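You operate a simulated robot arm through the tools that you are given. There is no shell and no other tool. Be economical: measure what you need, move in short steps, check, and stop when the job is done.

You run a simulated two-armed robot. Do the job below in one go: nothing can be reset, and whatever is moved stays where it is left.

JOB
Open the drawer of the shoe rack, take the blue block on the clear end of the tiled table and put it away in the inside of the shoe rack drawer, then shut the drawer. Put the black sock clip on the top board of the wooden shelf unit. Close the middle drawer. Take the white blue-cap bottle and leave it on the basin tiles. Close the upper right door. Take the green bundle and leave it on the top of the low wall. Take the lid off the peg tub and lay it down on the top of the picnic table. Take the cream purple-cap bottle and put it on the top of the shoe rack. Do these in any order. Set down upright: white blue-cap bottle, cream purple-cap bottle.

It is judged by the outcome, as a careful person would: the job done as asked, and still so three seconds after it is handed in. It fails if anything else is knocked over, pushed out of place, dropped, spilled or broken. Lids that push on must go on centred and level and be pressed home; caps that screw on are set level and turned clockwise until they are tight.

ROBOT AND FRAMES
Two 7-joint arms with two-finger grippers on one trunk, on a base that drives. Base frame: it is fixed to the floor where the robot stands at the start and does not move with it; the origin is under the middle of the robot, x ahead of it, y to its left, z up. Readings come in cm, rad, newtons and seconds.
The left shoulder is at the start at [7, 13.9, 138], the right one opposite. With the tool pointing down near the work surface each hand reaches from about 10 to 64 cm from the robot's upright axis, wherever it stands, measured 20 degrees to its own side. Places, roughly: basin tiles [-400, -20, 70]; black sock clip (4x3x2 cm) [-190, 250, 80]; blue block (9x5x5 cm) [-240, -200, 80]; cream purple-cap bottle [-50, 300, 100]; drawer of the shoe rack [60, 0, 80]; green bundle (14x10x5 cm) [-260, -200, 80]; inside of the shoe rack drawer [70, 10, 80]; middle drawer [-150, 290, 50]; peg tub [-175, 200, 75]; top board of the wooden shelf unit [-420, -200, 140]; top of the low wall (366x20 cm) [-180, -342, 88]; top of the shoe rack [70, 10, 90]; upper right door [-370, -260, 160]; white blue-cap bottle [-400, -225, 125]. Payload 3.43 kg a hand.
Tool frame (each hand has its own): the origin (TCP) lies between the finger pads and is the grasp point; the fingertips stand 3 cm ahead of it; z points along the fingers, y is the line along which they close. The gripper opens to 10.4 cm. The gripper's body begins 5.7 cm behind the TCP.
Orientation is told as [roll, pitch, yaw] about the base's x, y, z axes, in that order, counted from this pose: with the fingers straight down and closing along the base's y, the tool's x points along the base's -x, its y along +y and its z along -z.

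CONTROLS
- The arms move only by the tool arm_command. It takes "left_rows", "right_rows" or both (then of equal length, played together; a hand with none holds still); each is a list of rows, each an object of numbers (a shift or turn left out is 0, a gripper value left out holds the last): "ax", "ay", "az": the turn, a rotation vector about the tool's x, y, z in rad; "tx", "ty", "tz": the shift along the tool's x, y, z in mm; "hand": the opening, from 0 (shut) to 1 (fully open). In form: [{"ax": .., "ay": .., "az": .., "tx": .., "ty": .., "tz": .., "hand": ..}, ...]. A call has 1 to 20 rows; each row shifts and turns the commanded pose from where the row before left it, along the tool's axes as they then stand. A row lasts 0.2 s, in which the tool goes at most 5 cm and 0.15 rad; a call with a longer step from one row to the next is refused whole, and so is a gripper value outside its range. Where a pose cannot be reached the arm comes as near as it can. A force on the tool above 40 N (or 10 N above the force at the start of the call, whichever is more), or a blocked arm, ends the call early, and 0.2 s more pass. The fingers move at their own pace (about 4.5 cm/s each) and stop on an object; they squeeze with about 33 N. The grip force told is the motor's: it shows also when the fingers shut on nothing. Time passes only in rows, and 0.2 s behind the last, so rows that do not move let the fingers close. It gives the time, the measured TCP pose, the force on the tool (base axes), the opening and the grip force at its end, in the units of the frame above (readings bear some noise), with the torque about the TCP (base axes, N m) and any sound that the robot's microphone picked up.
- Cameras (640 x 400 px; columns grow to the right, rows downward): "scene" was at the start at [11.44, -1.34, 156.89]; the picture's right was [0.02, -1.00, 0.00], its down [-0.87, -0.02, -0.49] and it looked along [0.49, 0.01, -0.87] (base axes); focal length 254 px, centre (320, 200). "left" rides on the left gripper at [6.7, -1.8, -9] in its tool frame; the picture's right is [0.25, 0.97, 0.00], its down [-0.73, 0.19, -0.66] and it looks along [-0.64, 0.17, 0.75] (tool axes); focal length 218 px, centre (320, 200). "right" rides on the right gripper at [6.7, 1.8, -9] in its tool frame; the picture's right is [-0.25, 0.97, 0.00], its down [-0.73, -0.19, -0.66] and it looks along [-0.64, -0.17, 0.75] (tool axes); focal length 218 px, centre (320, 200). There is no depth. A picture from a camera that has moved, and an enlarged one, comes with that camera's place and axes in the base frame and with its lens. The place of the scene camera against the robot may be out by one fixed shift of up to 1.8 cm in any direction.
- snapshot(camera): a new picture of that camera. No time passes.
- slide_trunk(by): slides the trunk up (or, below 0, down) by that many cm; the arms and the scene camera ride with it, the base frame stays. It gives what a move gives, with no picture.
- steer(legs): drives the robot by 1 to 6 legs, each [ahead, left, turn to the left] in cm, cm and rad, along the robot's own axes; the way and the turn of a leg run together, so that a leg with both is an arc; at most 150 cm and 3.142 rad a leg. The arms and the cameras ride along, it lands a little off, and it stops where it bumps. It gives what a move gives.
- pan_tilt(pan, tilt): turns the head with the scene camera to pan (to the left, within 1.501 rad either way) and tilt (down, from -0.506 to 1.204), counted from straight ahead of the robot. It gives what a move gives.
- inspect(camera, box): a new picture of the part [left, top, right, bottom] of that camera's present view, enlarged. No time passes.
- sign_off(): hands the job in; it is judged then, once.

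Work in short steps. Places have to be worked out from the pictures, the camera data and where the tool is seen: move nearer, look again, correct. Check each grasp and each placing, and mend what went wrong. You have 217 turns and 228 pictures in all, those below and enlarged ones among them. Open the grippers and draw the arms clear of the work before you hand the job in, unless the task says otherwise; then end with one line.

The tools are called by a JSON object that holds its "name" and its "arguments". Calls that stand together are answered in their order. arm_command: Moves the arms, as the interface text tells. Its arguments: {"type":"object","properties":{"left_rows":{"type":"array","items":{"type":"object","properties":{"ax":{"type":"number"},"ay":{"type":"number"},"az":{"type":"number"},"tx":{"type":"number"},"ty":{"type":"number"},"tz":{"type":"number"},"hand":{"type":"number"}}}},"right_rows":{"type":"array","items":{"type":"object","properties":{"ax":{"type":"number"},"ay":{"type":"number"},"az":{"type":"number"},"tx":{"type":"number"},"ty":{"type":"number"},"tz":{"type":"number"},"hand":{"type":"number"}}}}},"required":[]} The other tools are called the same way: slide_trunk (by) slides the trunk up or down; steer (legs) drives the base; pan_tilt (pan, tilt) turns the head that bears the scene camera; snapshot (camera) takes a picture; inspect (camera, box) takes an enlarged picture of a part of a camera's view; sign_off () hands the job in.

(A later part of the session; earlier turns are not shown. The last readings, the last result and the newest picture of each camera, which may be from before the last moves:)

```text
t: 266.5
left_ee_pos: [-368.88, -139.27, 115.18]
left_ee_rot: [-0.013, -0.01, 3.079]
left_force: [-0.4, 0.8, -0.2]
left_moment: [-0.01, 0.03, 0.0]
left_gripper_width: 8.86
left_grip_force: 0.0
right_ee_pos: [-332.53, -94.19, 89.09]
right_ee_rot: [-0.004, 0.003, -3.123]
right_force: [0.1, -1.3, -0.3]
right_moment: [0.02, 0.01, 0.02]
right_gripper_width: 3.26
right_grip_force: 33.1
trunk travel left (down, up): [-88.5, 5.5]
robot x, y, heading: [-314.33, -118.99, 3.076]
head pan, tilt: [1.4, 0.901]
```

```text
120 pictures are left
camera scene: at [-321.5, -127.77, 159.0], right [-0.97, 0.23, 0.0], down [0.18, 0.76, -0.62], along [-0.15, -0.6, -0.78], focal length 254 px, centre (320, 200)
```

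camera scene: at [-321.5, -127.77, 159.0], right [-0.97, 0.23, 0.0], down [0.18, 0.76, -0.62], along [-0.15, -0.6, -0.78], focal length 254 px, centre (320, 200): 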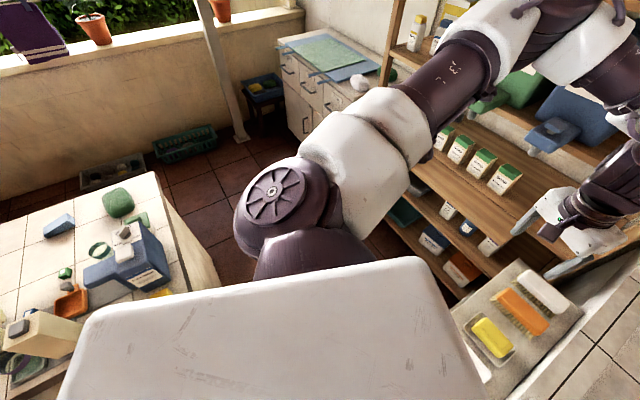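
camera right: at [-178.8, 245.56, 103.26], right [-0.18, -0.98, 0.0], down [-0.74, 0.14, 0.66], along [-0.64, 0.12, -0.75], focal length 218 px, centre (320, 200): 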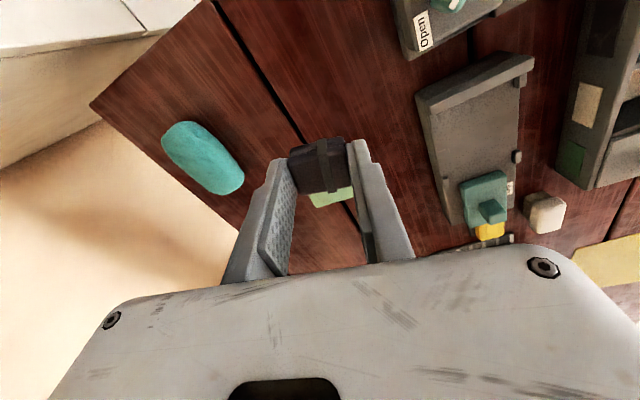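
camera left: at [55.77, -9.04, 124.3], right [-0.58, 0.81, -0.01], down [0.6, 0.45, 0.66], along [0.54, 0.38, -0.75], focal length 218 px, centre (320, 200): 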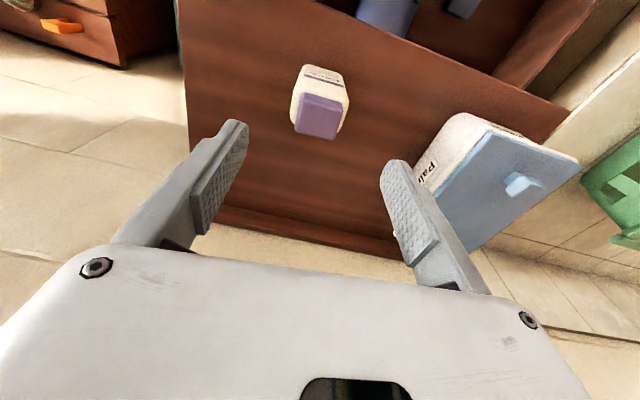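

The base touched the tiled table. I'll go back, turn to face south and thread the gap nose-first at x≈-331.

{"name": "slide_trunk", "arguments": {"by": 5}}

{"name": "steer", "arguments": {"legs": [[-3, -45, 0], [0, 0, 1.637]]}}

{"name": "pan_tilt", "arguments": {"pan": 0.0, "tilt": 0.9}}

{"name": "snapshot", "arguments": {"camera": "scene"}}

```text
t: 267.4
left_ee_pos: [-368.73, -139.3, 120.25]
left_ee_rot: [-0.012, -0.009, 3.078]
left_force: [-0.4, 0.6, -0.1]
left_moment: [-0.02, -0.01, 0.02]
left_gripper_width: 8.83
left_grip_force: 0.1
right_ee_pos: [-332.69, -94.12, 94.18]
right_ee_rot: [-0.002, 0.004, -3.124]
right_force: [-0.2, -0.1, -0.3]
right_moment: [-0.03, 0.0, 0.0]
right_gripper_width: 3.28
right_grip_force: 32.7
trunk travel left (down, up): [-93.5, 0.5]
robot x, y, heading: [-314.79, -119.36, 3.082]
head pan, tilt: [1.4, 0.901]
```

```text
t: 274.0
left_ee_pos: [-285.92, -128.4, 120.24]
left_ee_rot: [-0.013, -0.009, -1.589]
left_force: [0.8, 0.0, -0.4]
left_moment: [-0.03, 0.01, -0.02]
left_gripper_width: 8.81
left_grip_force: 0.0
right_ee_pos: [-332.67, -94.47, 94.09]
right_ee_rot: [0.0, 0.004, -1.505]
right_force: [0.8, 1.0, -0.1]
right_moment: [0.0, 0.04, -0.02]
right_gripper_width: 3.24
right_grip_force: 33.2
trunk travel left (down, up): [-93.5, 0.5]
robot x, y, heading: [-308.53, -75.17, -1.586]
head pan, tilt: [1.4, 0.901]
```

```text
t: 275.6
left_ee_pos: [-285.91, -128.25, 120.39]
left_ee_rot: [-0.013, -0.009, -1.587]
left_force: [-0.2, 0.3, -0.5]
left_moment: [-0.06, 0.0, -0.01]
left_gripper_width: 8.84
left_grip_force: 0.1
right_ee_pos: [-332.6, -94.3, 94.11]
right_ee_rot: [-0.001, 0.003, -1.507]
right_force: [-0.2, -0.1, 0.6]
right_moment: [-0.02, 0.02, -0.03]
right_gripper_width: 3.27
right_grip_force: 32.8
trunk travel left (down, up): [-93.5, 0.5]
robot x, y, heading: [-308.4, -75.48, -1.585]
head pan, tilt: [0.0, 0.901]
```

```text
119 pictures are left
camera scene: at [-308.81, -89.11, 163.99], right [-1.0, 0.02, 0.0], down [0.01, 0.78, -0.62], along [-0.01, -0.62, -0.78], focal length 254 px, centre (320, 200)
```

scene: 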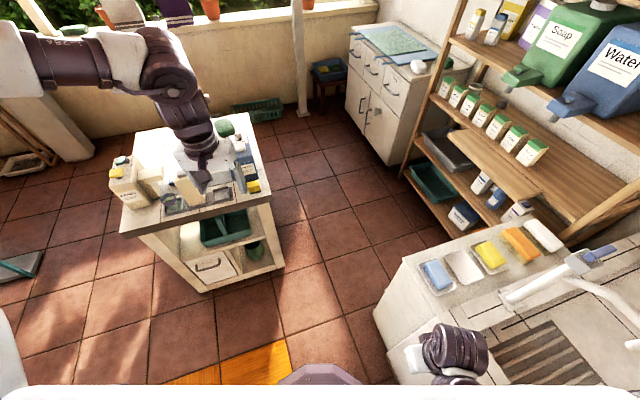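

Now I see the gap: basin corner at ~(-340,-129), table corner ~(-288,-160). I go through it diagonally along heading -2.09.

{"name": "steer", "arguments": {"legs": [[25, 20, 0], [0, 0, -0.502]]}}

{"name": "snapshot", "arguments": {"camera": "scene"}}

```text
t: 279.1
left_ee_pos: [-293.55, -158.01, 120.3]
left_ee_rot: [-0.012, -0.008, -2.075]
left_force: [0.4, -0.6, -0.1]
left_moment: [-0.01, 0.0, -0.03]
left_gripper_width: 8.84
left_grip_force: 0.1
right_ee_pos: [-318.93, -105.91, 94.18]
right_ee_rot: [-0.001, 0.004, -1.996]
right_force: [0.2, -0.1, -1.0]
right_moment: [-0.06, 0.01, 0.03]
right_gripper_width: 3.25
right_grip_force: 33.0
trunk travel left (down, up): [-93.5, 0.5]
robot x, y, heading: [-288.37, -100.01, -2.076]
head pan, tilt: [0.0, 0.901]
```

```text
118 pictures are left
camera scene: at [-294.74, -112.73, 164.0], right [-0.87, 0.48, 0.0], down [0.38, 0.69, -0.62], along [-0.3, -0.54, -0.78], focal length 254 px, centre (320, 200)
```

scene: 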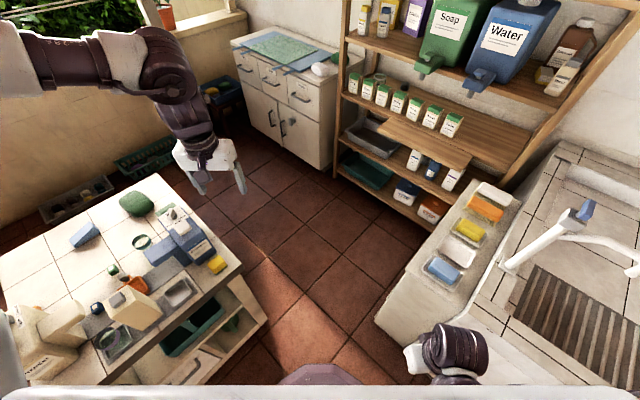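

I'm aimed at the middle of the gap. Drive ahead 55.

{"name": "steer", "arguments": {"legs": [[30, 0, 0], [30, 0, 0]]}}

{"name": "snapshot", "arguments": {"camera": "scene"}}

```text
t: 282.8
left_ee_pos: [-322.0, -209.51, 120.31]
left_ee_rot: [-0.012, -0.009, -2.076]
left_force: [1.0, 0.2, -0.1]
left_moment: [-0.01, 0.01, 0.03]
left_gripper_width: 8.86
left_grip_force: 0.1
right_ee_pos: [-347.61, -157.67, 94.04]
right_ee_rot: [-0.001, 0.002, -1.993]
right_force: [-0.4, 0.7, -0.1]
right_moment: [-0.02, -0.01, -0.02]
right_gripper_width: 3.28
right_grip_force: 32.8
trunk travel left (down, up): [-93.5, 0.5]
robot x, y, heading: [-316.88, -152.3, -2.077]
head pan, tilt: [0.0, 0.901]
```

```text
117 pictures are left
camera scene: at [-323.3, -164.3, 164.02], right [-0.88, 0.48, 0.0], down [0.38, 0.68, -0.62], along [-0.3, -0.54, -0.78], focal length 254 px, centre (320, 200)
```

scene: 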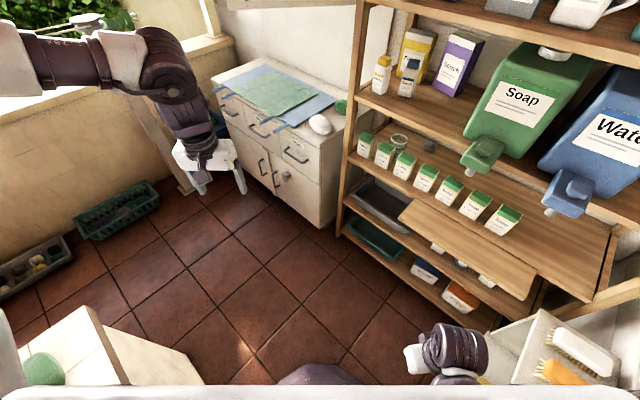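

Through the gap. Turn to face the shelf unit (front runs along (-0.37, 0.93)) and view its boards.

{"name": "steer", "arguments": {"legs": [[0, 0, -0.68]]}}

{"name": "pan_tilt", "arguments": {"pan": 0.1, "tilt": 0.35}}

{"name": "snapshot", "arguments": {"camera": "scene"}}

{"name": "pan_tilt", "arguments": {"pan": 0.8, "tilt": 0.2}}

{"name": "snapshot", "arguments": {"camera": "scene"}}

```text
t: 285.0
left_ee_pos: [-356.88, -194.18, 120.2]
left_ee_rot: [-0.014, -0.009, -2.746]
left_force: [-0.3, 0.4, 0.0]
left_moment: [0.01, -0.01, -0.01]
left_gripper_width: 8.85
left_grip_force: 0.1
right_ee_pos: [-344.46, -137.69, 94.04]
right_ee_rot: [-0.001, 0.003, -2.665]
right_force: [-0.2, 0.8, 0.0]
right_moment: [0.02, -0.04, -0.01]
right_gripper_width: 3.26
right_grip_force: 33.0
trunk travel left (down, up): [-93.5, 0.5]
robot x, y, heading: [-316.83, -152.47, -2.748]
head pan, tilt: [0.0, 0.901]
```

```text
t: 285.9
left_ee_pos: [-356.92, -194.07, 120.25]
left_ee_rot: [-0.013, -0.008, -2.745]
left_force: [0.0, -0.6, 0.1]
left_moment: [-0.02, 0.01, 0.01]
left_gripper_width: 8.85
left_grip_force: 0.1
right_ee_pos: [-344.51, -137.65, 94.07]
right_ee_rot: [-0.001, 0.003, -2.666]
right_force: [0.5, 0.2, 0.1]
right_moment: [0.02, 0.01, 0.01]
right_gripper_width: 3.27
right_grip_force: 32.5
trunk travel left (down, up): [-93.5, 0.5]
robot x, y, heading: [-317.49, -151.92, -2.751]
head pan, tilt: [0.099, 0.351]
```

```text
116 pictures are left
camera scene: at [-330.19, -159.88, 168.74], right [-0.47, 0.88, 0.0], down [0.3, 0.16, -0.94], along [-0.83, -0.44, -0.34], focal length 254 px, centre (320, 200)
```

scene: 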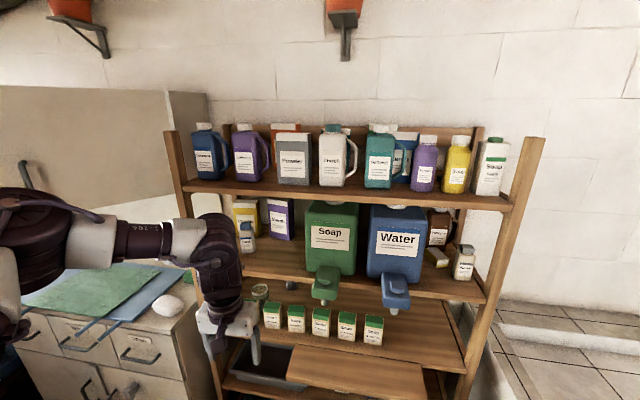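

```text
t: 287.0
left_ee_pos: [-356.89, -194.08, 120.29]
left_ee_rot: [-0.013, -0.007, -2.745]
left_force: [-0.2, -0.4, -0.3]
left_moment: [0.03, 0.0, -0.01]
left_gripper_width: 8.83
left_grip_force: 0.0
right_ee_pos: [-344.54, -137.63, 94.06]
right_ee_rot: [0.001, 0.002, -2.665]
right_force: [-0.3, 0.0, -0.2]
right_moment: [0.0, -0.04, -0.01]
right_gripper_width: 3.26
right_grip_force: 33.2
trunk travel left (down, up): [-93.5, 0.5]
robot x, y, heading: [-317.19, -151.7, -2.741]
head pan, tilt: [0.799, 0.201]
```

```text
115 pictures are left
camera scene: at [-325.43, -164.13, 170.15], right [-0.93, 0.37, 0.0], down [0.07, 0.19, -0.98], along [-0.36, -0.91, -0.2], focal length 254 px, centre (320, 200)
```

scene: 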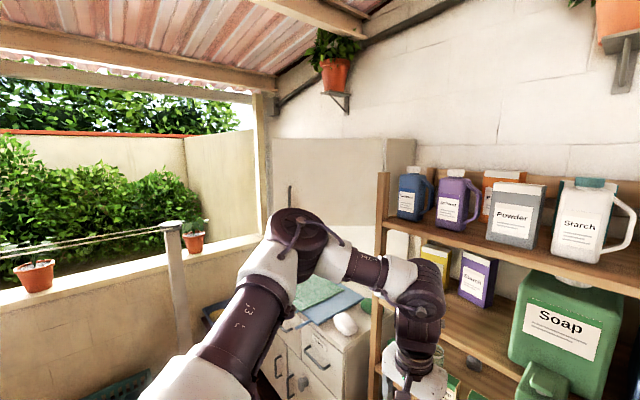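

The top board (z≈145) has an ~11 cm clear strip in front of the jugs. First I park the left arm out to the left so it won't enter the shelf.

{"name": "arm_command", "arguments": {"left_rows": [{"ty": 40, "tx": 15}, {"ty": 40, "tx": 18}, {"ty": 38, "tx": 22}, {"ty": 36, "tx": 25}, {"ty": 34, "tx": 28}, {"ty": 32, "tx": 30}, {"ty": 30, "tx": 32}, {"ty": 28, "tx": 34}, {"ty": 26, "tx": 36}, {"ty": 24, "tx": 38}]}}

{"name": "pan_tilt", "arguments": {"pan": 0.5, "tilt": 0.5}}

{"name": "snapshot", "arguments": {"camera": "scene"}}

```text
t: 289.2
left_ee_pos: [-318.48, -213.44, 119.56]
left_ee_rot: [-0.012, -0.01, -2.747]
left_force: [0.4, -0.2, 1.2]
left_moment: [-0.01, 0.02, -0.01]
left_gripper_width: 8.83
left_grip_force: 0.1
right_ee_pos: [-344.48, -137.46, 94.07]
right_ee_rot: [-0.001, 0.002, -2.665]
right_force: [0.0, 0.3, 0.4]
right_moment: [0.0, 0.03, 0.01]
right_gripper_width: 3.29
right_grip_force: 33.1
trunk travel left (down, up): [-93.5, 0.5]
robot x, y, heading: [-317.46, -151.8, -2.748]
head pan, tilt: [0.799, 0.201]
```

```text
t: 290.0
left_ee_pos: [-318.66, -213.58, 119.63]
left_ee_rot: [-0.012, -0.007, -2.744]
left_force: [-0.5, 0.6, 1.1]
left_moment: [0.0, 0.01, -0.01]
left_gripper_width: 8.84
left_grip_force: 0.0
right_ee_pos: [-344.46, -137.65, 94.07]
right_ee_rot: [-0.002, 0.003, -2.665]
right_force: [-0.8, -0.6, -0.9]
right_moment: [-0.01, 0.0, -0.02]
right_gripper_width: 3.27
right_grip_force: 32.7
trunk travel left (down, up): [-93.5, 0.5]
robot x, y, heading: [-317.34, -152.02, -2.748]
head pan, tilt: [0.499, 0.499]
```

```text
114 pictures are left
camera scene: at [-327.67, -162.6, 167.39], right [-0.78, 0.63, 0.0], down [0.3, 0.37, -0.88], along [-0.55, -0.68, -0.48], focal length 254 px, centre (320, 200)
```

scene: 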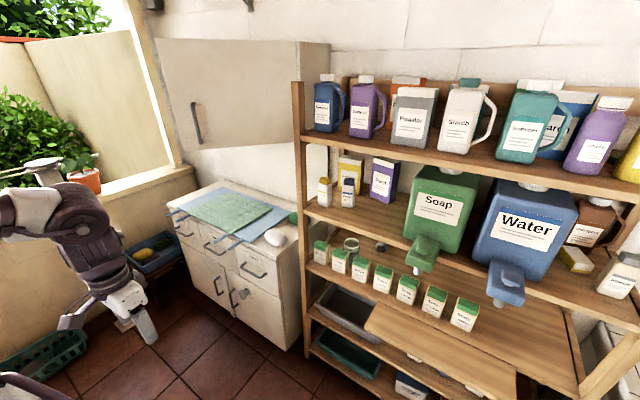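

Left arm parked nicely. The wall-cabinet door stands open ~70°; first the clip: extend the right hand forward and raise it.

{"name": "arm_command", "arguments": {"right_rows": [{"tx": -30}, {"tx": -30}, {"tx": -30}, {"tx": -30}, {"tx": -30}, {"tx": -30}, {"tx": -30}, {"tx": -30}, {"tz": -30}, {"tz": -40}, {"tz": -40}, {"tz": -40}, {"tz": -40}, {"tz": -40}, {"tz": -40}, {"tz": -40}, {"tz": -40}, {"tz": -40}]}}

{"name": "pan_tilt", "arguments": {"pan": 0.0, "tilt": 0.45}}

{"name": "snapshot", "arguments": {"camera": "scene"}}

```text
t: 293.8
left_ee_pos: [-318.61, -213.56, 119.52]
left_ee_rot: [-0.014, -0.009, -2.744]
left_force: [1.0, -0.6, 0.6]
left_moment: [-0.03, -0.02, -0.03]
left_gripper_width: 8.82
left_grip_force: 0.0
right_ee_pos: [-365.81, -148.77, 99.1]
right_ee_rot: [-0.002, 0.003, -2.665]
right_force: [-0.1, -0.6, -0.6]
right_moment: [0.0, -0.05, 0.0]
right_gripper_width: 3.29
right_grip_force: 33.7
right hand out of reach, approached as far as the arm can: row 10, 11, 12, 13, 14, 15, 16, 17, 18
trunk travel left (down, up): [-93.5, 0.5]
robot x, y, heading: [-317.65, -151.96, -2.755]
head pan, tilt: [0.499, 0.499]
```

```text
t: 294.7
left_ee_pos: [-318.75, -213.62, 119.61]
left_ee_rot: [-0.013, -0.009, -2.745]
left_force: [0.6, -0.3, -0.3]
left_moment: [-0.01, 0.0, -0.05]
left_gripper_width: 8.83
left_grip_force: 0.1
right_ee_pos: [-365.67, -148.75, 98.95]
right_ee_rot: [0.0, 0.001, -2.666]
right_force: [-0.5, -0.6, 0.2]
right_moment: [0.0, -0.01, 0.02]
right_gripper_width: 3.29
right_grip_force: 32.8
trunk travel left (down, up): [-93.5, 0.5]
robot x, y, heading: [-317.22, -152.3, -2.752]
head pan, tilt: [0.0, 0.45]
```

```text
113 pictures are left
camera scene: at [-330.46, -159.03, 167.83], right [-0.39, 0.92, 0.0], down [0.4, 0.17, -0.9], along [-0.83, -0.35, -0.44], focal length 254 px, centre (320, 200)
```

scene: 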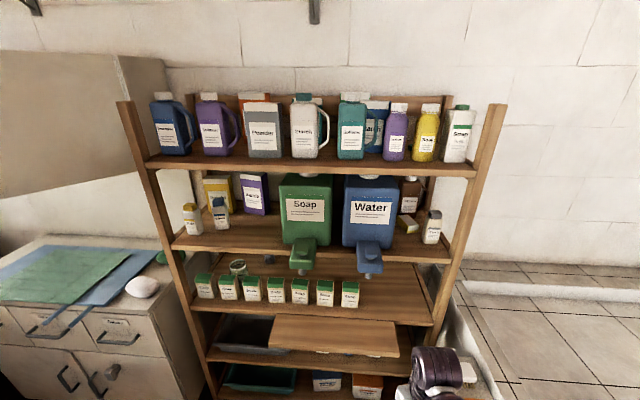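

The right arm's elbow-down shape limits its height. I try stretching it fully forward and raising along the arc to swing the elbow up.

{"name": "arm_command", "arguments": {"right_rows": [{"tx": -30}, {"tx": -30}, {"tx": -30}, {"tx": -30}, {"tx": -30}, {"tx": -30}, {"tx": -10, "tz": -30}, {"tx": -10, "tz": -30}, {"tx": -10, "tz": -30}, {"tx": -10, "tz": -30}, {"tx": -10, "tz": -30}, {"tx": -10, "tz": -30}, {"tx": -10, "tz": -30}, {"tx": -10, "tz": -30}]}}

```text
t: 297.7
left_ee_pos: [-318.73, -213.6, 119.54]
left_ee_rot: [-0.012, -0.009, -2.746]
left_force: [-0.1, -0.2, 0.4]
left_moment: [0.05, -0.01, 0.01]
left_gripper_width: 8.84
left_grip_force: 0.0
right_ee_pos: [-389.22, -160.84, 123.11]
right_ee_rot: [-0.002, 0.006, -2.666]
right_force: [0.6, -0.3, -0.4]
right_moment: [-0.02, -0.01, 0.0]
right_gripper_width: 3.29
right_grip_force: 33.7
trunk travel left (down, up): [-93.5, 0.5]
robot x, y, heading: [-317.18, -152.01, -2.75]
head pan, tilt: [0.0, 0.45]
```

It works: the hand rose to z=123 at full stretch. Keep raising.

{"name": "arm_command", "arguments": {"right_rows": [{"tz": -30, "tx": 5}, {"tz": -30, "tx": 5}, {"tz": -30, "tx": 5}, {"tz": -30, "tx": 5}, {"tz": -30, "tx": 5}, {"tz": -30, "tx": 5}, {"tz": -30, "tx": 5}, {"tz": -30, "tx": 5}, {"tz": -30, "tx": 5}, {"tz": -30, "tx": 5}, {"tz": -30, "tx": 5}, {"tz": -30, "tx": 5}]}}

{"name": "snapshot", "arguments": {"camera": "right"}}

{"name": "snapshot", "arguments": {"camera": "scene"}}

```text
t: 300.3
left_ee_pos: [-318.68, -213.56, 119.58]
left_ee_rot: [-0.012, -0.008, -2.746]
left_force: [0.4, 1.0, 0.0]
left_moment: [-0.04, 0.0, 0.02]
left_gripper_width: 8.84
left_grip_force: 0.0
right_ee_pos: [-386.12, -160.13, 152.59]
right_ee_rot: [0.0, -0.036, -2.668]
right_force: [-1.2, -0.2, -0.3]
right_moment: [-0.02, -0.02, -0.04]
right_gripper_width: 3.29
right_grip_force: 33.1
right hand out of reach, approached as far as the arm can: row 1, 6, 7, 10, 11, 12
trunk travel left (down, up): [-93.5, 0.5]
robot x, y, heading: [-316.99, -151.9, -2.748]
head pan, tilt: [0.0, 0.45]
```

```text
112 pictures are left
camera right: at [-379.11, -158.45, 161.19], right [0.22, -0.98, 0.01], down [-0.72, -0.15, 0.68], along [-0.66, -0.15, -0.73], focal length 218 px, centre (320, 200)
```

right: 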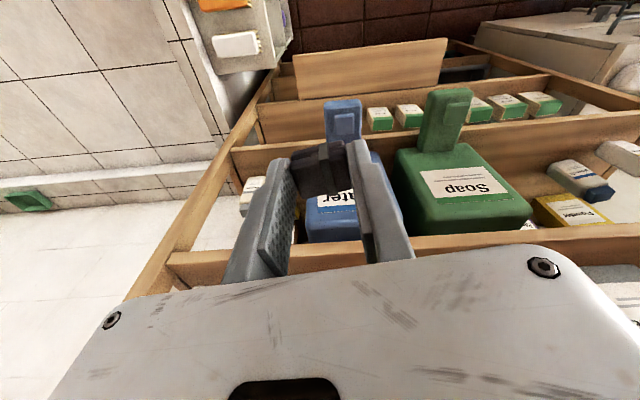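

```text
111 pictures are left
camera scene: at [-330.58, -158.96, 167.82], right [-0.38, 0.92, 0.0], down [0.4, 0.17, -0.9], along [-0.83, -0.35, -0.44], focal length 254 px, centre (320, 200)
```

scene: 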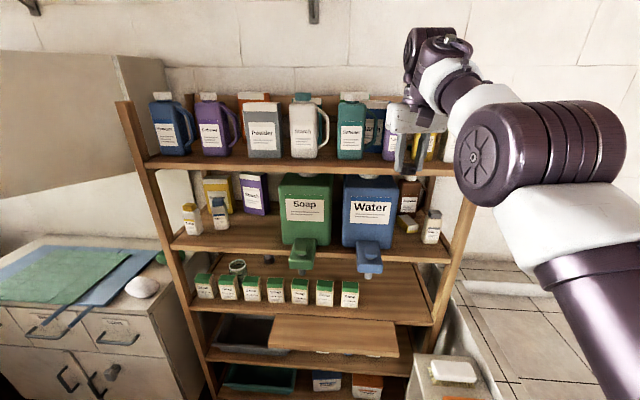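

The right hand holds the clip at z=152.6, ~18 cm short of the top board's edge. Drive ahead 20.

{"name": "steer", "arguments": {"legs": [[20, 0, 0]]}}

{"name": "snapshot", "arguments": {"camera": "right"}}

{"name": "pan_tilt", "arguments": {"pan": -0.3, "tilt": 0.3}}

{"name": "snapshot", "arguments": {"camera": "scene"}}

```text
t: 301.9
left_ee_pos: [-336.75, -221.03, 119.68]
left_ee_rot: [-0.011, -0.013, -2.747]
left_force: [0.6, -0.4, 0.4]
left_moment: [0.01, 0.01, 0.0]
left_gripper_width: 8.84
left_grip_force: 0.1
right_ee_pos: [-403.97, -167.34, 152.92]
right_ee_rot: [0.0, -0.04, -2.669]
right_force: [0.5, -0.3, 0.1]
right_moment: [-0.03, 0.04, -0.01]
right_gripper_width: 3.29
right_grip_force: 33.0
trunk travel left (down, up): [-93.5, 0.5]
robot x, y, heading: [-335.68, -160.07, -2.751]
head pan, tilt: [0.0, 0.45]
```

```text
110 pictures are left
camera right: at [-396.96, -165.81, 161.49], right [0.21, -0.98, 0.01], down [-0.71, -0.15, 0.68], along [-0.67, -0.15, -0.73], focal length 218 px, centre (320, 200)
```

right: 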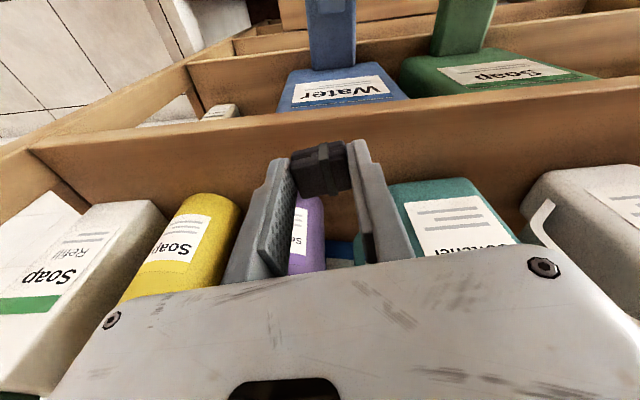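

```text
t: 302.7
left_ee_pos: [-337.26, -221.37, 119.54]
left_ee_rot: [-0.011, -0.009, -2.747]
left_force: [0.2, 0.1, 0.4]
left_moment: [-0.01, 0.0, 0.01]
left_gripper_width: 8.82
left_grip_force: 0.1
right_ee_pos: [-404.4, -167.6, 152.47]
right_ee_rot: [0.001, -0.034, -2.67]
right_force: [0.1, 0.4, -0.2]
right_moment: [0.03, -0.04, -0.01]
right_gripper_width: 3.27
right_grip_force: 32.9
trunk travel left (down, up): [-93.5, 0.5]
robot x, y, heading: [-335.59, -159.93, -2.743]
head pan, tilt: [-0.3, 0.3]
```

```text
109 pictures are left
camera scene: at [-349.73, -164.01, 169.22], right [-0.09, 1.0, 0.0], down [0.29, 0.03, -0.96], along [-0.95, -0.09, -0.3], focal length 254 px, centre (320, 200)
```

scene: 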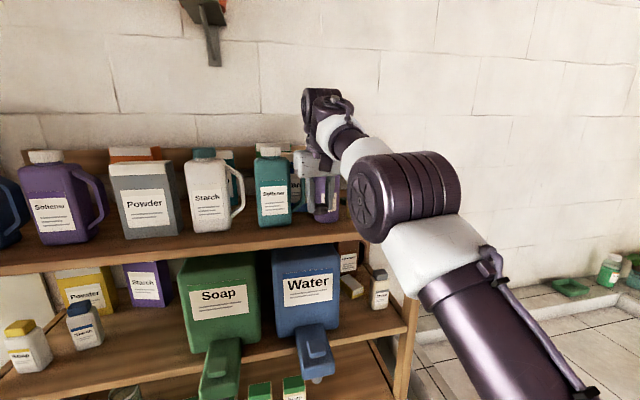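

The clip is right above the board's front lip; the strip to the jugs is ~7.5 cm deep. Drive 3.5 cm more and lower.

{"name": "steer", "arguments": {"legs": [[3.5, 0, 0]]}}

{"name": "slide_trunk", "arguments": {"by": -2.5}}

{"name": "snapshot", "arguments": {"camera": "right"}}

{"name": "inspect", "arguments": {"camera": "scene", "box": [200, 80, 400, 260]}}

```text
t: 303.6
left_ee_pos: [-339.71, -222.33, 119.8]
left_ee_rot: [-0.011, -0.014, -2.747]
left_force: [0.5, 0.4, 0.7]
left_moment: [-0.04, 0.07, 0.02]
left_gripper_width: 8.84
left_grip_force: 0.1
right_ee_pos: [-406.73, -168.51, 153.02]
right_ee_rot: [0.002, -0.042, -2.672]
right_force: [-0.1, 0.3, 0.1]
right_moment: [-0.05, 0.03, 0.0]
right_gripper_width: 3.24
right_grip_force: 33.4
trunk travel left (down, up): [-93.5, 0.5]
robot x, y, heading: [-338.84, -161.39, -2.746]
head pan, tilt: [-0.3, 0.3]
```

```text
t: 304.3
left_ee_pos: [-340.2, -222.47, 117.15]
left_ee_rot: [-0.012, -0.01, -2.746]
left_force: [0.9, -0.2, 0.0]
left_moment: [-0.01, 0.03, 0.0]
left_gripper_width: 8.86
left_grip_force: 0.0
right_ee_pos: [-407.38, -168.85, 150.18]
right_ee_rot: [0.0, -0.036, -2.671]
right_force: [1.7, 0.3, 0.2]
right_moment: [0.0, 0.09, -0.03]
right_gripper_width: 3.27
right_grip_force: 33.0
trunk travel left (down, up): [-91.0, 3.0]
robot x, y, heading: [-338.89, -161.07, -2.753]
head pan, tilt: [-0.3, 0.3]
```

```text
108 pictures are left
camera right: at [-400.42, -167.23, 158.88], right [0.21, -0.98, 0.01], down [-0.71, -0.15, 0.68], along [-0.67, -0.15, -0.73], focal length 218 px, centre (320, 200)
```

right: 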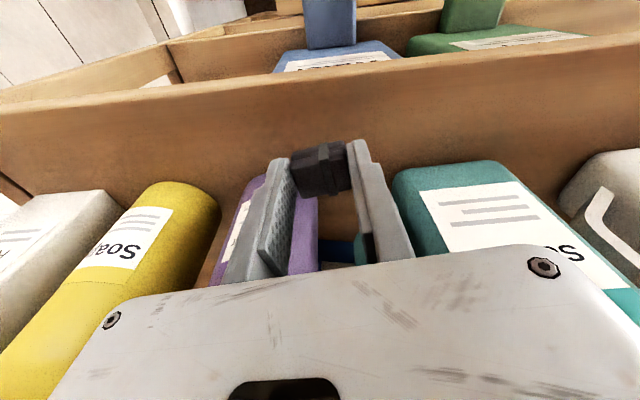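

```text
2.22 times, centred on (300, 170) of scene
camera zoom: at [-352.69, -165.19, 166.74], right [-0.09, 1.0, 0.0], down [0.29, 0.03, -0.96], along [-0.95, -0.09, -0.29], focal length 565 px, centre (364, 267)
```

zoom: 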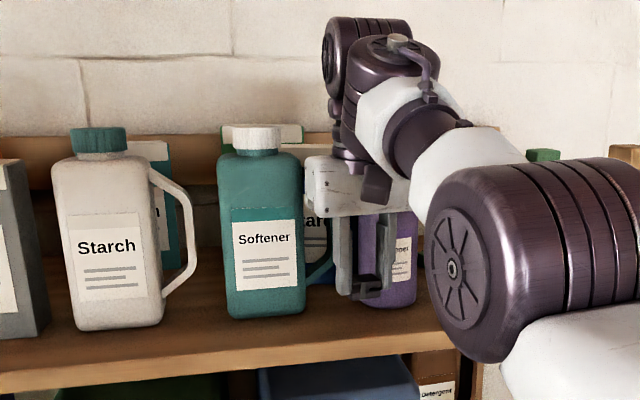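

Clip is just above the strip. Lower in small steps till contact.

{"name": "slide_trunk", "arguments": {"by": -1}}

{"name": "slide_trunk", "arguments": {"by": -0.6}}

{"name": "slide_trunk", "arguments": {"by": -0.6}}

{"name": "inspect", "arguments": {"camera": "scene", "box": [200, 80, 400, 260]}}

```text
t: 304.9
left_ee_pos: [-340.26, -222.59, 116.03]
left_ee_rot: [-0.013, -0.009, -2.748]
left_force: [-0.2, -0.4, -0.6]
left_moment: [-0.03, 0.04, -0.01]
left_gripper_width: 8.86
left_grip_force: 0.1
right_ee_pos: [-407.58, -168.91, 149.02]
right_ee_rot: [0.001, -0.036, -2.671]
right_force: [1.1, 0.1, -0.5]
right_moment: [-0.03, 0.08, -0.05]
right_gripper_width: 3.28
right_grip_force: 32.8
trunk travel left (down, up): [-90.0, 4.0]
robot x, y, heading: [-338.34, -161.18, -2.747]
head pan, tilt: [-0.3, 0.3]
```

```text
t: 305.4
left_ee_pos: [-340.37, -222.52, 115.46]
left_ee_rot: [-0.011, -0.01, -2.747]
left_force: [0.3, 0.0, -0.4]
left_moment: [0.02, -0.01, 0.0]
left_gripper_width: 8.82
left_grip_force: 0.0
right_ee_pos: [-407.64, -168.95, 148.49]
right_ee_rot: [0.001, -0.036, -2.672]
right_force: [0.6, 1.0, -0.5]
right_moment: [-0.02, 0.06, -0.05]
right_gripper_width: 3.27
right_grip_force: 33.3
trunk travel left (down, up): [-89.4, 4.6]
robot x, y, heading: [-338.88, -160.74, -2.754]
head pan, tilt: [-0.3, 0.3]
```

```text
t: 306.0
left_ee_pos: [-340.32, -222.54, 114.87]
left_ee_rot: [-0.013, -0.008, -2.747]
left_force: [0.4, -1.1, -0.7]
left_moment: [-0.02, 0.03, 0.0]
left_gripper_width: 8.83
left_grip_force: 0.0
right_ee_pos: [-407.75, -168.88, 147.92]
right_ee_rot: [-0.001, -0.035, -2.669]
right_force: [1.8, 0.8, 1.4]
right_moment: [-0.02, 0.12, -0.08]
right_gripper_width: 3.25
right_grip_force: 32.6
trunk travel left (down, up): [-88.8, 5.2]
robot x, y, heading: [-338.61, -160.76, -2.755]
head pan, tilt: [-0.3, 0.3]
```

```text
2.22 times, centred on (300, 170) of scene
camera zoom: at [-352.9, -165.32, 164.52], right [-0.09, 1.0, 0.0], down [0.29, 0.03, -0.96], along [-0.95, -0.09, -0.3], focal length 565 px, centre (364, 267)
```

zoom: 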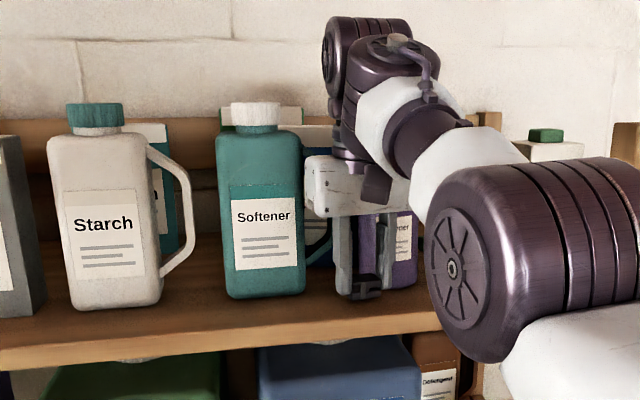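

Slight side force—perhaps brushing the purple jug. Back 0.8 cm and keep lowering.

{"name": "steer", "arguments": {"legs": [[-0.9, 0, 0]]}}

{"name": "slide_trunk", "arguments": {"by": -0.6}}

{"name": "slide_trunk", "arguments": {"by": -0.6}}

{"name": "slide_trunk", "arguments": {"by": -0.5}}

{"name": "snapshot", "arguments": {"camera": "right"}}

```text
t: 306.7
left_ee_pos: [-339.81, -222.26, 114.77]
left_ee_rot: [-0.012, -0.007, -2.747]
left_force: [0.3, -0.6, -0.3]
left_moment: [0.03, -0.01, 0.02]
left_gripper_width: 8.83
left_grip_force: 0.1
right_ee_pos: [-407.14, -168.58, 147.77]
right_ee_rot: [0.001, -0.033, -2.671]
right_force: [0.0, -0.5, -1.0]
right_moment: [0.01, -0.01, 0.0]
right_gripper_width: 3.27
right_grip_force: 33.5
trunk travel left (down, up): [-88.8, 5.2]
robot x, y, heading: [-338.15, -160.55, -2.751]
head pan, tilt: [-0.3, 0.3]
```

```text
t: 307.3
left_ee_pos: [-339.5, -222.22, 114.19]
left_ee_rot: [-0.012, -0.009, -2.748]
left_force: [-1.2, -0.3, 0.1]
left_moment: [0.0, -0.02, -0.04]
left_gripper_width: 8.84
left_grip_force: 0.0
right_ee_pos: [-406.73, -168.55, 147.37]
right_ee_rot: [-0.002, -0.036, -2.67]
right_force: [1.2, 0.6, 3.2]
right_moment: [0.0, -0.13, 0.04]
right_gripper_width: 3.28
right_grip_force: 32.9
trunk travel left (down, up): [-88.2, 5.8]
robot x, y, heading: [-337.85, -160.74, -2.75]
head pan, tilt: [-0.3, 0.3]
```

```text
t: 307.8
left_ee_pos: [-339.37, -222.19, 113.71]
left_ee_rot: [-0.012, -0.009, -2.749]
left_force: [-0.3, 0.9, -1.0]
left_moment: [0.03, -0.02, -0.01]
left_gripper_width: 8.83
left_grip_force: 0.1
right_ee_pos: [-406.65, -168.57, 147.22]
right_ee_rot: [-0.003, -0.047, -2.67]
right_force: [-9.9, -1.1, 34.1]
right_moment: [0.04, 0.11, 0.01]
right_gripper_width: 3.28
right_grip_force: 33.8
trunk travel left (down, up): [-87.6, 6.4]
robot x, y, heading: [-338.12, -160.76, -2.748]
head pan, tilt: [-0.3, 0.3]
```

```text
t: 308.4
left_ee_pos: [-339.33, -222.31, 113.17]
left_ee_rot: [-0.012, -0.01, -2.748]
left_force: [0.2, -0.6, 0.6]
left_moment: [-0.02, 0.03, 0.0]
left_gripper_width: 8.84
left_grip_force: 0.0
right_ee_pos: [-406.55, -168.56, 146.57]
right_ee_rot: [-0.001, -0.042, -2.671]
right_force: [-9.0, -0.1, 37.0]
right_moment: [-0.17, -0.01, -0.12]
right_gripper_width: 3.24
right_grip_force: 33.1
trunk travel left (down, up): [-87.1, 6.9]
robot x, y, heading: [-337.83, -160.67, -2.75]
head pan, tilt: [-0.3, 0.3]
```

```text
105 pictures are left
camera right: at [-399.39, -166.9, 155.31], right [0.21, -0.98, 0.01], down [-0.71, -0.15, 0.69], along [-0.67, -0.15, -0.73], focal length 218 px, centre (320, 200)
```

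right: 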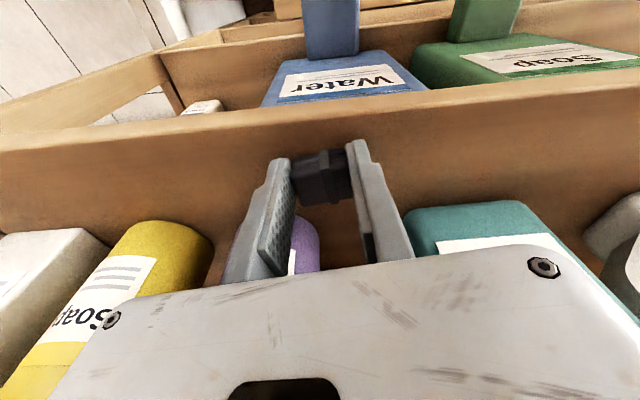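

Clip on the board. Ease off, release, raise, and back away.

{"name": "slide_trunk", "arguments": {"by": 0.8}}

{"name": "arm_command", "arguments": {"right_rows": [{"hand": 0.45}, {}, {}, {}]}}

{"name": "slide_trunk", "arguments": {"by": 6}}

{"name": "steer", "arguments": {"legs": [[-14, 0, 0]]}}

{"name": "snapshot", "arguments": {"camera": "right"}}

{"name": "inspect", "arguments": {"camera": "scene", "box": [120, 80, 440, 280]}}

```text
t: 308.9
left_ee_pos: [-339.48, -222.21, 113.88]
left_ee_rot: [-0.013, -0.007, -2.748]
left_force: [-0.2, -0.1, 0.0]
left_moment: [0.0, -0.03, -0.04]
left_gripper_width: 8.84
left_grip_force: 0.0
right_ee_pos: [-406.64, -168.62, 146.95]
right_ee_rot: [0.0, -0.03, -2.67]
right_force: [0.5, 1.4, 0.0]
right_moment: [0.03, -0.02, 0.01]
right_gripper_width: 3.28
right_grip_force: 33.2
trunk travel left (down, up): [-87.9, 6.1]
robot x, y, heading: [-337.92, -160.75, -2.75]
head pan, tilt: [-0.3, 0.3]
```

```text
t: 309.9
left_ee_pos: [-339.56, -222.17, 113.95]
left_ee_rot: [-0.011, -0.007, -2.746]
left_force: [0.0, 0.8, -0.5]
left_moment: [0.02, 0.03, -0.03]
left_gripper_width: 8.82
left_grip_force: 0.1
right_ee_pos: [-406.93, -168.68, 146.98]
right_ee_rot: [0.0, -0.035, -2.671]
right_force: [0.3, -0.3, -0.4]
right_moment: [-0.02, -0.01, 0.0]
right_gripper_width: 4.69
right_grip_force: 0.1
trunk travel left (down, up): [-87.9, 6.1]
robot x, y, heading: [-337.84, -160.47, -2.748]
head pan, tilt: [-0.3, 0.3]
```

```text
t: 310.9
left_ee_pos: [-339.61, -222.18, 119.89]
left_ee_rot: [-0.012, -0.007, -2.748]
left_force: [-1.1, -0.3, 0.3]
left_moment: [0.01, 0.03, -0.03]
left_gripper_width: 8.83
left_grip_force: 0.1
right_ee_pos: [-406.84, -168.76, 152.9]
right_ee_rot: [0.0, -0.035, -2.671]
right_force: [0.3, 0.0, 0.1]
right_moment: [-0.05, 0.0, 0.0]
right_gripper_width: 4.71
right_grip_force: 0.1
trunk travel left (down, up): [-93.9, 0.1]
robot x, y, heading: [-337.65, -160.26, -2.752]
head pan, tilt: [-0.3, 0.3]
```

```text
t: 312.3
left_ee_pos: [-327.04, -217.11, 119.93]
left_ee_rot: [-0.013, -0.005, -2.748]
left_force: [-0.3, -0.1, 0.9]
left_moment: [0.02, -0.02, -0.01]
left_gripper_width: 8.8
left_grip_force: 0.1
right_ee_pos: [-394.35, -163.42, 152.73]
right_ee_rot: [0.0, -0.03, -2.672]
right_force: [-0.2, -0.9, -0.4]
right_moment: [0.01, -0.01, 0.01]
right_gripper_width: 4.69
right_grip_force: 0.0
trunk travel left (down, up): [-93.9, 0.1]
robot x, y, heading: [-325.2, -155.13, -2.75]
head pan, tilt: [-0.3, 0.3]
```

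```text
104 pictures are left
camera right: at [-387.4, -161.77, 161.42], right [0.21, -0.98, 0.01], down [-0.72, -0.15, 0.68], along [-0.66, -0.15, -0.73], focal length 218 px, centre (320, 200)
```

right: 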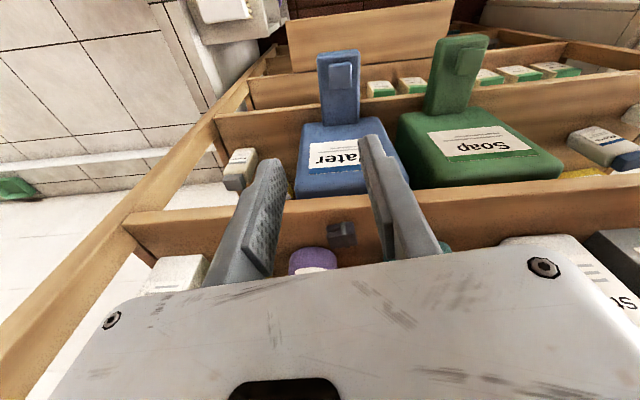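

```text
2.00 times, centred on (280, 180) of scene
camera zoom: at [-339.69, -159.82, 169.56], right [-0.09, 1.0, 0.0], down [0.3, 0.03, -0.95], along [-0.95, -0.09, -0.3], focal length 508 px, centre (400, 240)
```

zoom: 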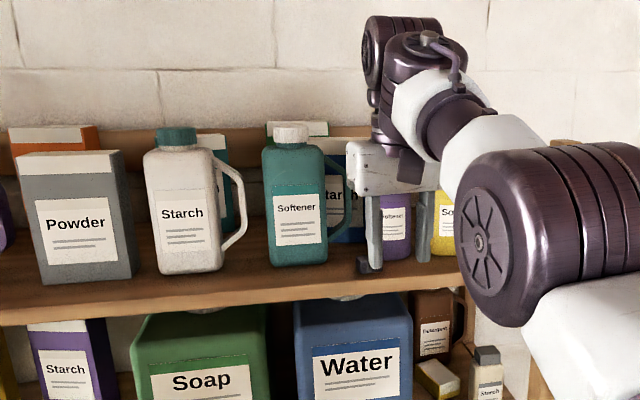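

Clip rests on the top board. Now park the right arm to the right, and bring the left hand forward.

{"name": "arm_command", "arguments": {"right_rows": [{"tx": 30, "ty": -10}, {"tx": 30, "ty": -15}, {"tx": 30, "ty": -20}, {"tx": 30, "ty": -25}, {"tx": 30, "ty": -25}, {"tx": 30, "ty": -30}, {"tx": 30, "ty": -30}, {"tx": 30, "ty": -30}, {"tx": 30, "ty": -30}, {"tx": 30, "ty": -30}, {"tx": 20, "ty": -30}], "left_rows": [{"ty": -24, "tx": -38}, {"ty": -26, "tx": -36}, {"ty": -28, "tx": -34}, {"ty": -30, "tx": -32}, {"ty": -32, "tx": -30}, {"ty": -34, "tx": -28}, {"ty": -36, "tx": -20}, {"ty": -30, "tx": -10}, {}, {}, {}]}}

{"name": "arm_command", "arguments": {"left_rows": [{"tx": -26, "ay": -0.131}, {"tx": -26, "ay": -0.131}, {"tx": -26, "ay": -0.131}, {"tx": -26, "ay": -0.131}, {"tx": -26, "ay": -0.131}, {"tx": -26, "ay": -0.131}, {"tx": -26, "ay": -0.131}, {"tx": -26, "ay": -0.131}, {"tx": -26, "ay": -0.131}, {"tx": -26, "ay": -0.131}, {"tx": -26, "ay": -0.131}, {"tx": -26, "ay": -0.131}]}}

{"name": "pan_tilt", "arguments": {"pan": 0.4, "tilt": 0.5}}

{"name": "snapshot", "arguments": {"camera": "scene"}}

```text
t: 314.7
left_ee_pos: [-357.03, -203.49, 120.24]
left_ee_rot: [-0.013, -0.011, -2.749]
left_force: [-0.7, 0.2, 0.4]
left_moment: [-0.02, 0.01, 0.0]
left_gripper_width: 8.81
left_grip_force: 0.0
right_ee_pos: [-394.93, -160.52, 153.77]
right_ee_rot: [-0.001, -0.048, -2.673]
right_force: [-0.1, 0.0, -0.5]
right_moment: [0.03, -0.01, 0.03]
right_gripper_width: 4.69
right_grip_force: 0.1
right hand out of reach, approached as far as the arm can: row 1, 2, 3, 4, 5, 6, 7, 8, 9, 10, 11
trunk travel left (down, up): [-93.9, 0.1]
robot x, y, heading: [-324.95, -155.67, -2.748]
head pan, tilt: [-0.3, 0.3]
```

```text
t: 317.3
left_ee_pos: [-376.19, -211.81, 139.17]
left_ee_rot: [-2.383, -1.553, -0.363]
left_force: [-0.6, -0.6, -0.1]
left_moment: [0.0, -0.03, -0.04]
left_gripper_width: 8.84
left_grip_force: 0.2
right_ee_pos: [-395.0, -160.37, 153.81]
right_ee_rot: [0.0, -0.046, -2.673]
right_force: [-0.4, -0.2, 0.5]
right_moment: [0.0, 0.01, -0.01]
right_gripper_width: 4.69
right_grip_force: 0.1
trunk travel left (down, up): [-93.9, 0.1]
robot x, y, heading: [-324.85, -155.46, -2.75]
head pan, tilt: [-0.3, 0.3]
```

```text
t: 318.3
left_ee_pos: [-376.21, -211.61, 139.08]
left_ee_rot: [-2.27, -1.554, -0.479]
left_force: [-0.4, -0.5, 0.2]
left_moment: [-0.01, -0.02, -0.03]
left_gripper_width: 8.84
left_grip_force: 0.0
right_ee_pos: [-395.01, -160.32, 153.88]
right_ee_rot: [0.001, -0.048, -2.672]
right_force: [-0.1, -0.4, 0.5]
right_moment: [-0.02, 0.0, -0.01]
right_gripper_width: 4.66
right_grip_force: 0.0
trunk travel left (down, up): [-93.9, 0.1]
robot x, y, heading: [-325.28, -155.23, -2.746]
head pan, tilt: [0.4, 0.499]
```

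```text
102 pictures are left
camera scene: at [-336.3, -165.22, 167.78], right [-0.71, 0.7, 0.0], down [0.34, 0.34, -0.88], along [-0.62, -0.62, -0.48], focal length 254 px, centre (320, 200)
```

scene: 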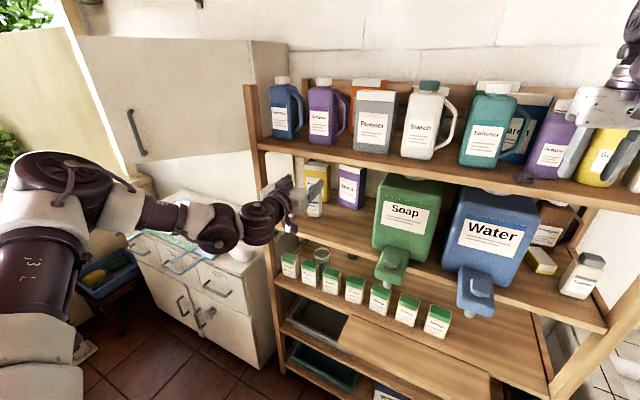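

Left hand is now horizontal. Lower the right hand then retract it; look with the left camera.

{"name": "arm_command", "arguments": {"right_rows": [{"tz": 30}, {"tz": 40, "tx": 5}, {"tz": 40, "tx": 10}, {"tz": 40, "tx": 15}, {"tz": 40, "tx": 20}, {"tz": 20, "tx": 30}, {"tz": 20, "tx": 35}, {"tx": 35}, {"tx": 35}, {"tx": 35}, {"tx": 35}, {"tx": 35}]}}

{"name": "snapshot", "arguments": {"camera": "left"}}

```text
t: 320.9
left_ee_pos: [-376.26, -211.58, 139.07]
left_ee_rot: [-2.292, -1.556, -0.456]
left_force: [0.4, -0.6, -0.4]
left_moment: [0.01, -0.03, -0.01]
left_gripper_width: 8.84
left_grip_force: 0.0
right_ee_pos: [-395.67, -158.86, 129.75]
right_ee_rot: [0.001, -0.032, -2.672]
right_force: [-0.1, 0.2, 0.0]
right_moment: [-0.03, -0.02, -0.01]
right_gripper_width: 4.66
right_grip_force: 0.0
right hand out of reach, approached as far as the arm can: row 1, 2, 3, 4, 5, 6, 7, 8, 9, 10, 11, 12
trunk travel left (down, up): [-93.9, 0.1]
robot x, y, heading: [-324.86, -154.98, -2.756]
head pan, tilt: [0.4, 0.499]
```

```text
101 pictures are left
camera left: at [-368.72, -206.47, 132.45], right [0.37, -0.89, -0.26], down [0.69, 0.07, 0.72], along [-0.62, -0.45, 0.64], focal length 218 px, centre (320, 200)
```

left: 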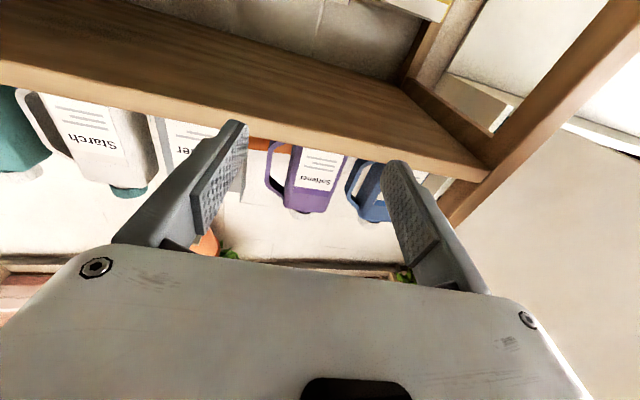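

{"name": "arm_command", "arguments": {"right_rows": [{"tx": 30, "tz": 10}, {"tx": 30, "tz": 10}, {"tx": 30, "tz": 10}, {"tx": 30, "tz": 10}, {"tx": 30, "tz": 10}, {"tx": 30, "tz": 10}, {"tx": 30, "tz": 10}, {"tx": 30, "tz": 10}, {"tx": 30, "tz": 10}, {"tx": 30, "tz": 10}, {"tx": 30}, {"tx": 30}, {"tx": 30}]}}

{"name": "inspect", "arguments": {"camera": "scene", "box": [240, 130, 400, 260]}}

```text
t: 323.7
left_ee_pos: [-376.16, -211.67, 139.13]
left_ee_rot: [-2.297, -1.556, -0.452]
left_force: [0.0, 0.3, -0.4]
left_moment: [0.02, 0.01, -0.05]
left_gripper_width: 8.85
left_grip_force: 0.0
right_ee_pos: [-396.26, -157.94, 125.5]
right_ee_rot: [0.001, -0.032, -2.671]
right_force: [-0.1, -0.6, -1.0]
right_moment: [0.01, 0.01, -0.03]
right_gripper_width: 4.7
right_grip_force: 0.0
right hand out of reach, approached as far as the arm can: row 1, 2, 3, 4, 5, 6, 7, 8, 9, 10, 11, 12, 13
trunk travel left (down, up): [-93.9, 0.1]
robot x, y, heading: [-324.91, -155.36, -2.748]
head pan, tilt: [0.4, 0.499]
```

```text
3.08 times, centred on (320, 195) of scene
camera zoom: at [-336.3, -165.24, 167.78], right [-0.71, 0.7, 0.0], down [0.34, 0.34, -0.88], along [-0.62, -0.62, -0.48], focal length 782 px, centre (320, 215)
```

zoom: 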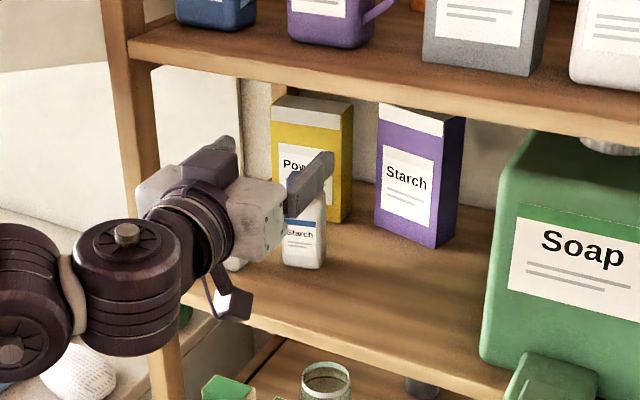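

{"name": "arm_command", "arguments": {"right_rows": [{"tz": 30, "tx": -5}, {"tz": 30}, {"tz": 30}, {"tz": 30}, {"tz": 30}, {"tx": 30}, {"tx": 30}, {"tx": 30}, {"tx": 30}, {"tx": 30}]}}

```text
t: 325.9
left_ee_pos: [-376.22, -211.6, 139.15]
left_ee_rot: [-2.308, -1.556, -0.442]
left_force: [0.0, 0.2, 0.4]
left_moment: [0.0, -0.01, 0.02]
left_gripper_width: 8.85
left_grip_force: 0.0
right_ee_pos: [-394.72, -157.11, 110.59]
right_ee_rot: [0.0, -0.036, -2.672]
right_force: [-0.9, 0.2, 0.2]
right_moment: [0.01, 0.01, 0.0]
right_gripper_width: 4.68
right_grip_force: 0.0
right hand out of reach, approached as far as the arm can: row 7, 8, 9, 10
trunk travel left (down, up): [-93.9, 0.1]
robot x, y, heading: [-325.08, -155.48, -2.746]
head pan, tilt: [0.4, 0.499]
```

Moving down works; continue lower, then retract.

{"name": "arm_command", "arguments": {"right_rows": [{"tz": 30}, {"tz": 30}, {"tz": 30}, {"tz": 20}, {"tx": 30}, {"tx": 30}, {"tx": 30}, {"tx": 30}, {"tx": 30}, {"tx": 30}, {"tx": 30}, {"tx": 30}]}}

```text
t: 328.5
left_ee_pos: [-376.21, -211.64, 139.28]
left_ee_rot: [-2.363, -1.551, -0.387]
left_force: [-0.5, 0.6, 0.3]
left_moment: [0.02, 0.01, 0.03]
left_gripper_width: 8.86
left_grip_force: 0.1
right_ee_pos: [-373.56, -146.53, 98.5]
right_ee_rot: [-0.004, -0.037, -2.673]
right_force: [0.2, 0.0, -0.5]
right_moment: [0.01, -0.02, 0.0]
right_gripper_width: 4.69
right_grip_force: 0.1
trunk travel left (down, up): [-93.9, 0.1]
robot x, y, heading: [-324.79, -155.28, -2.75]
head pan, tilt: [0.4, 0.499]
```

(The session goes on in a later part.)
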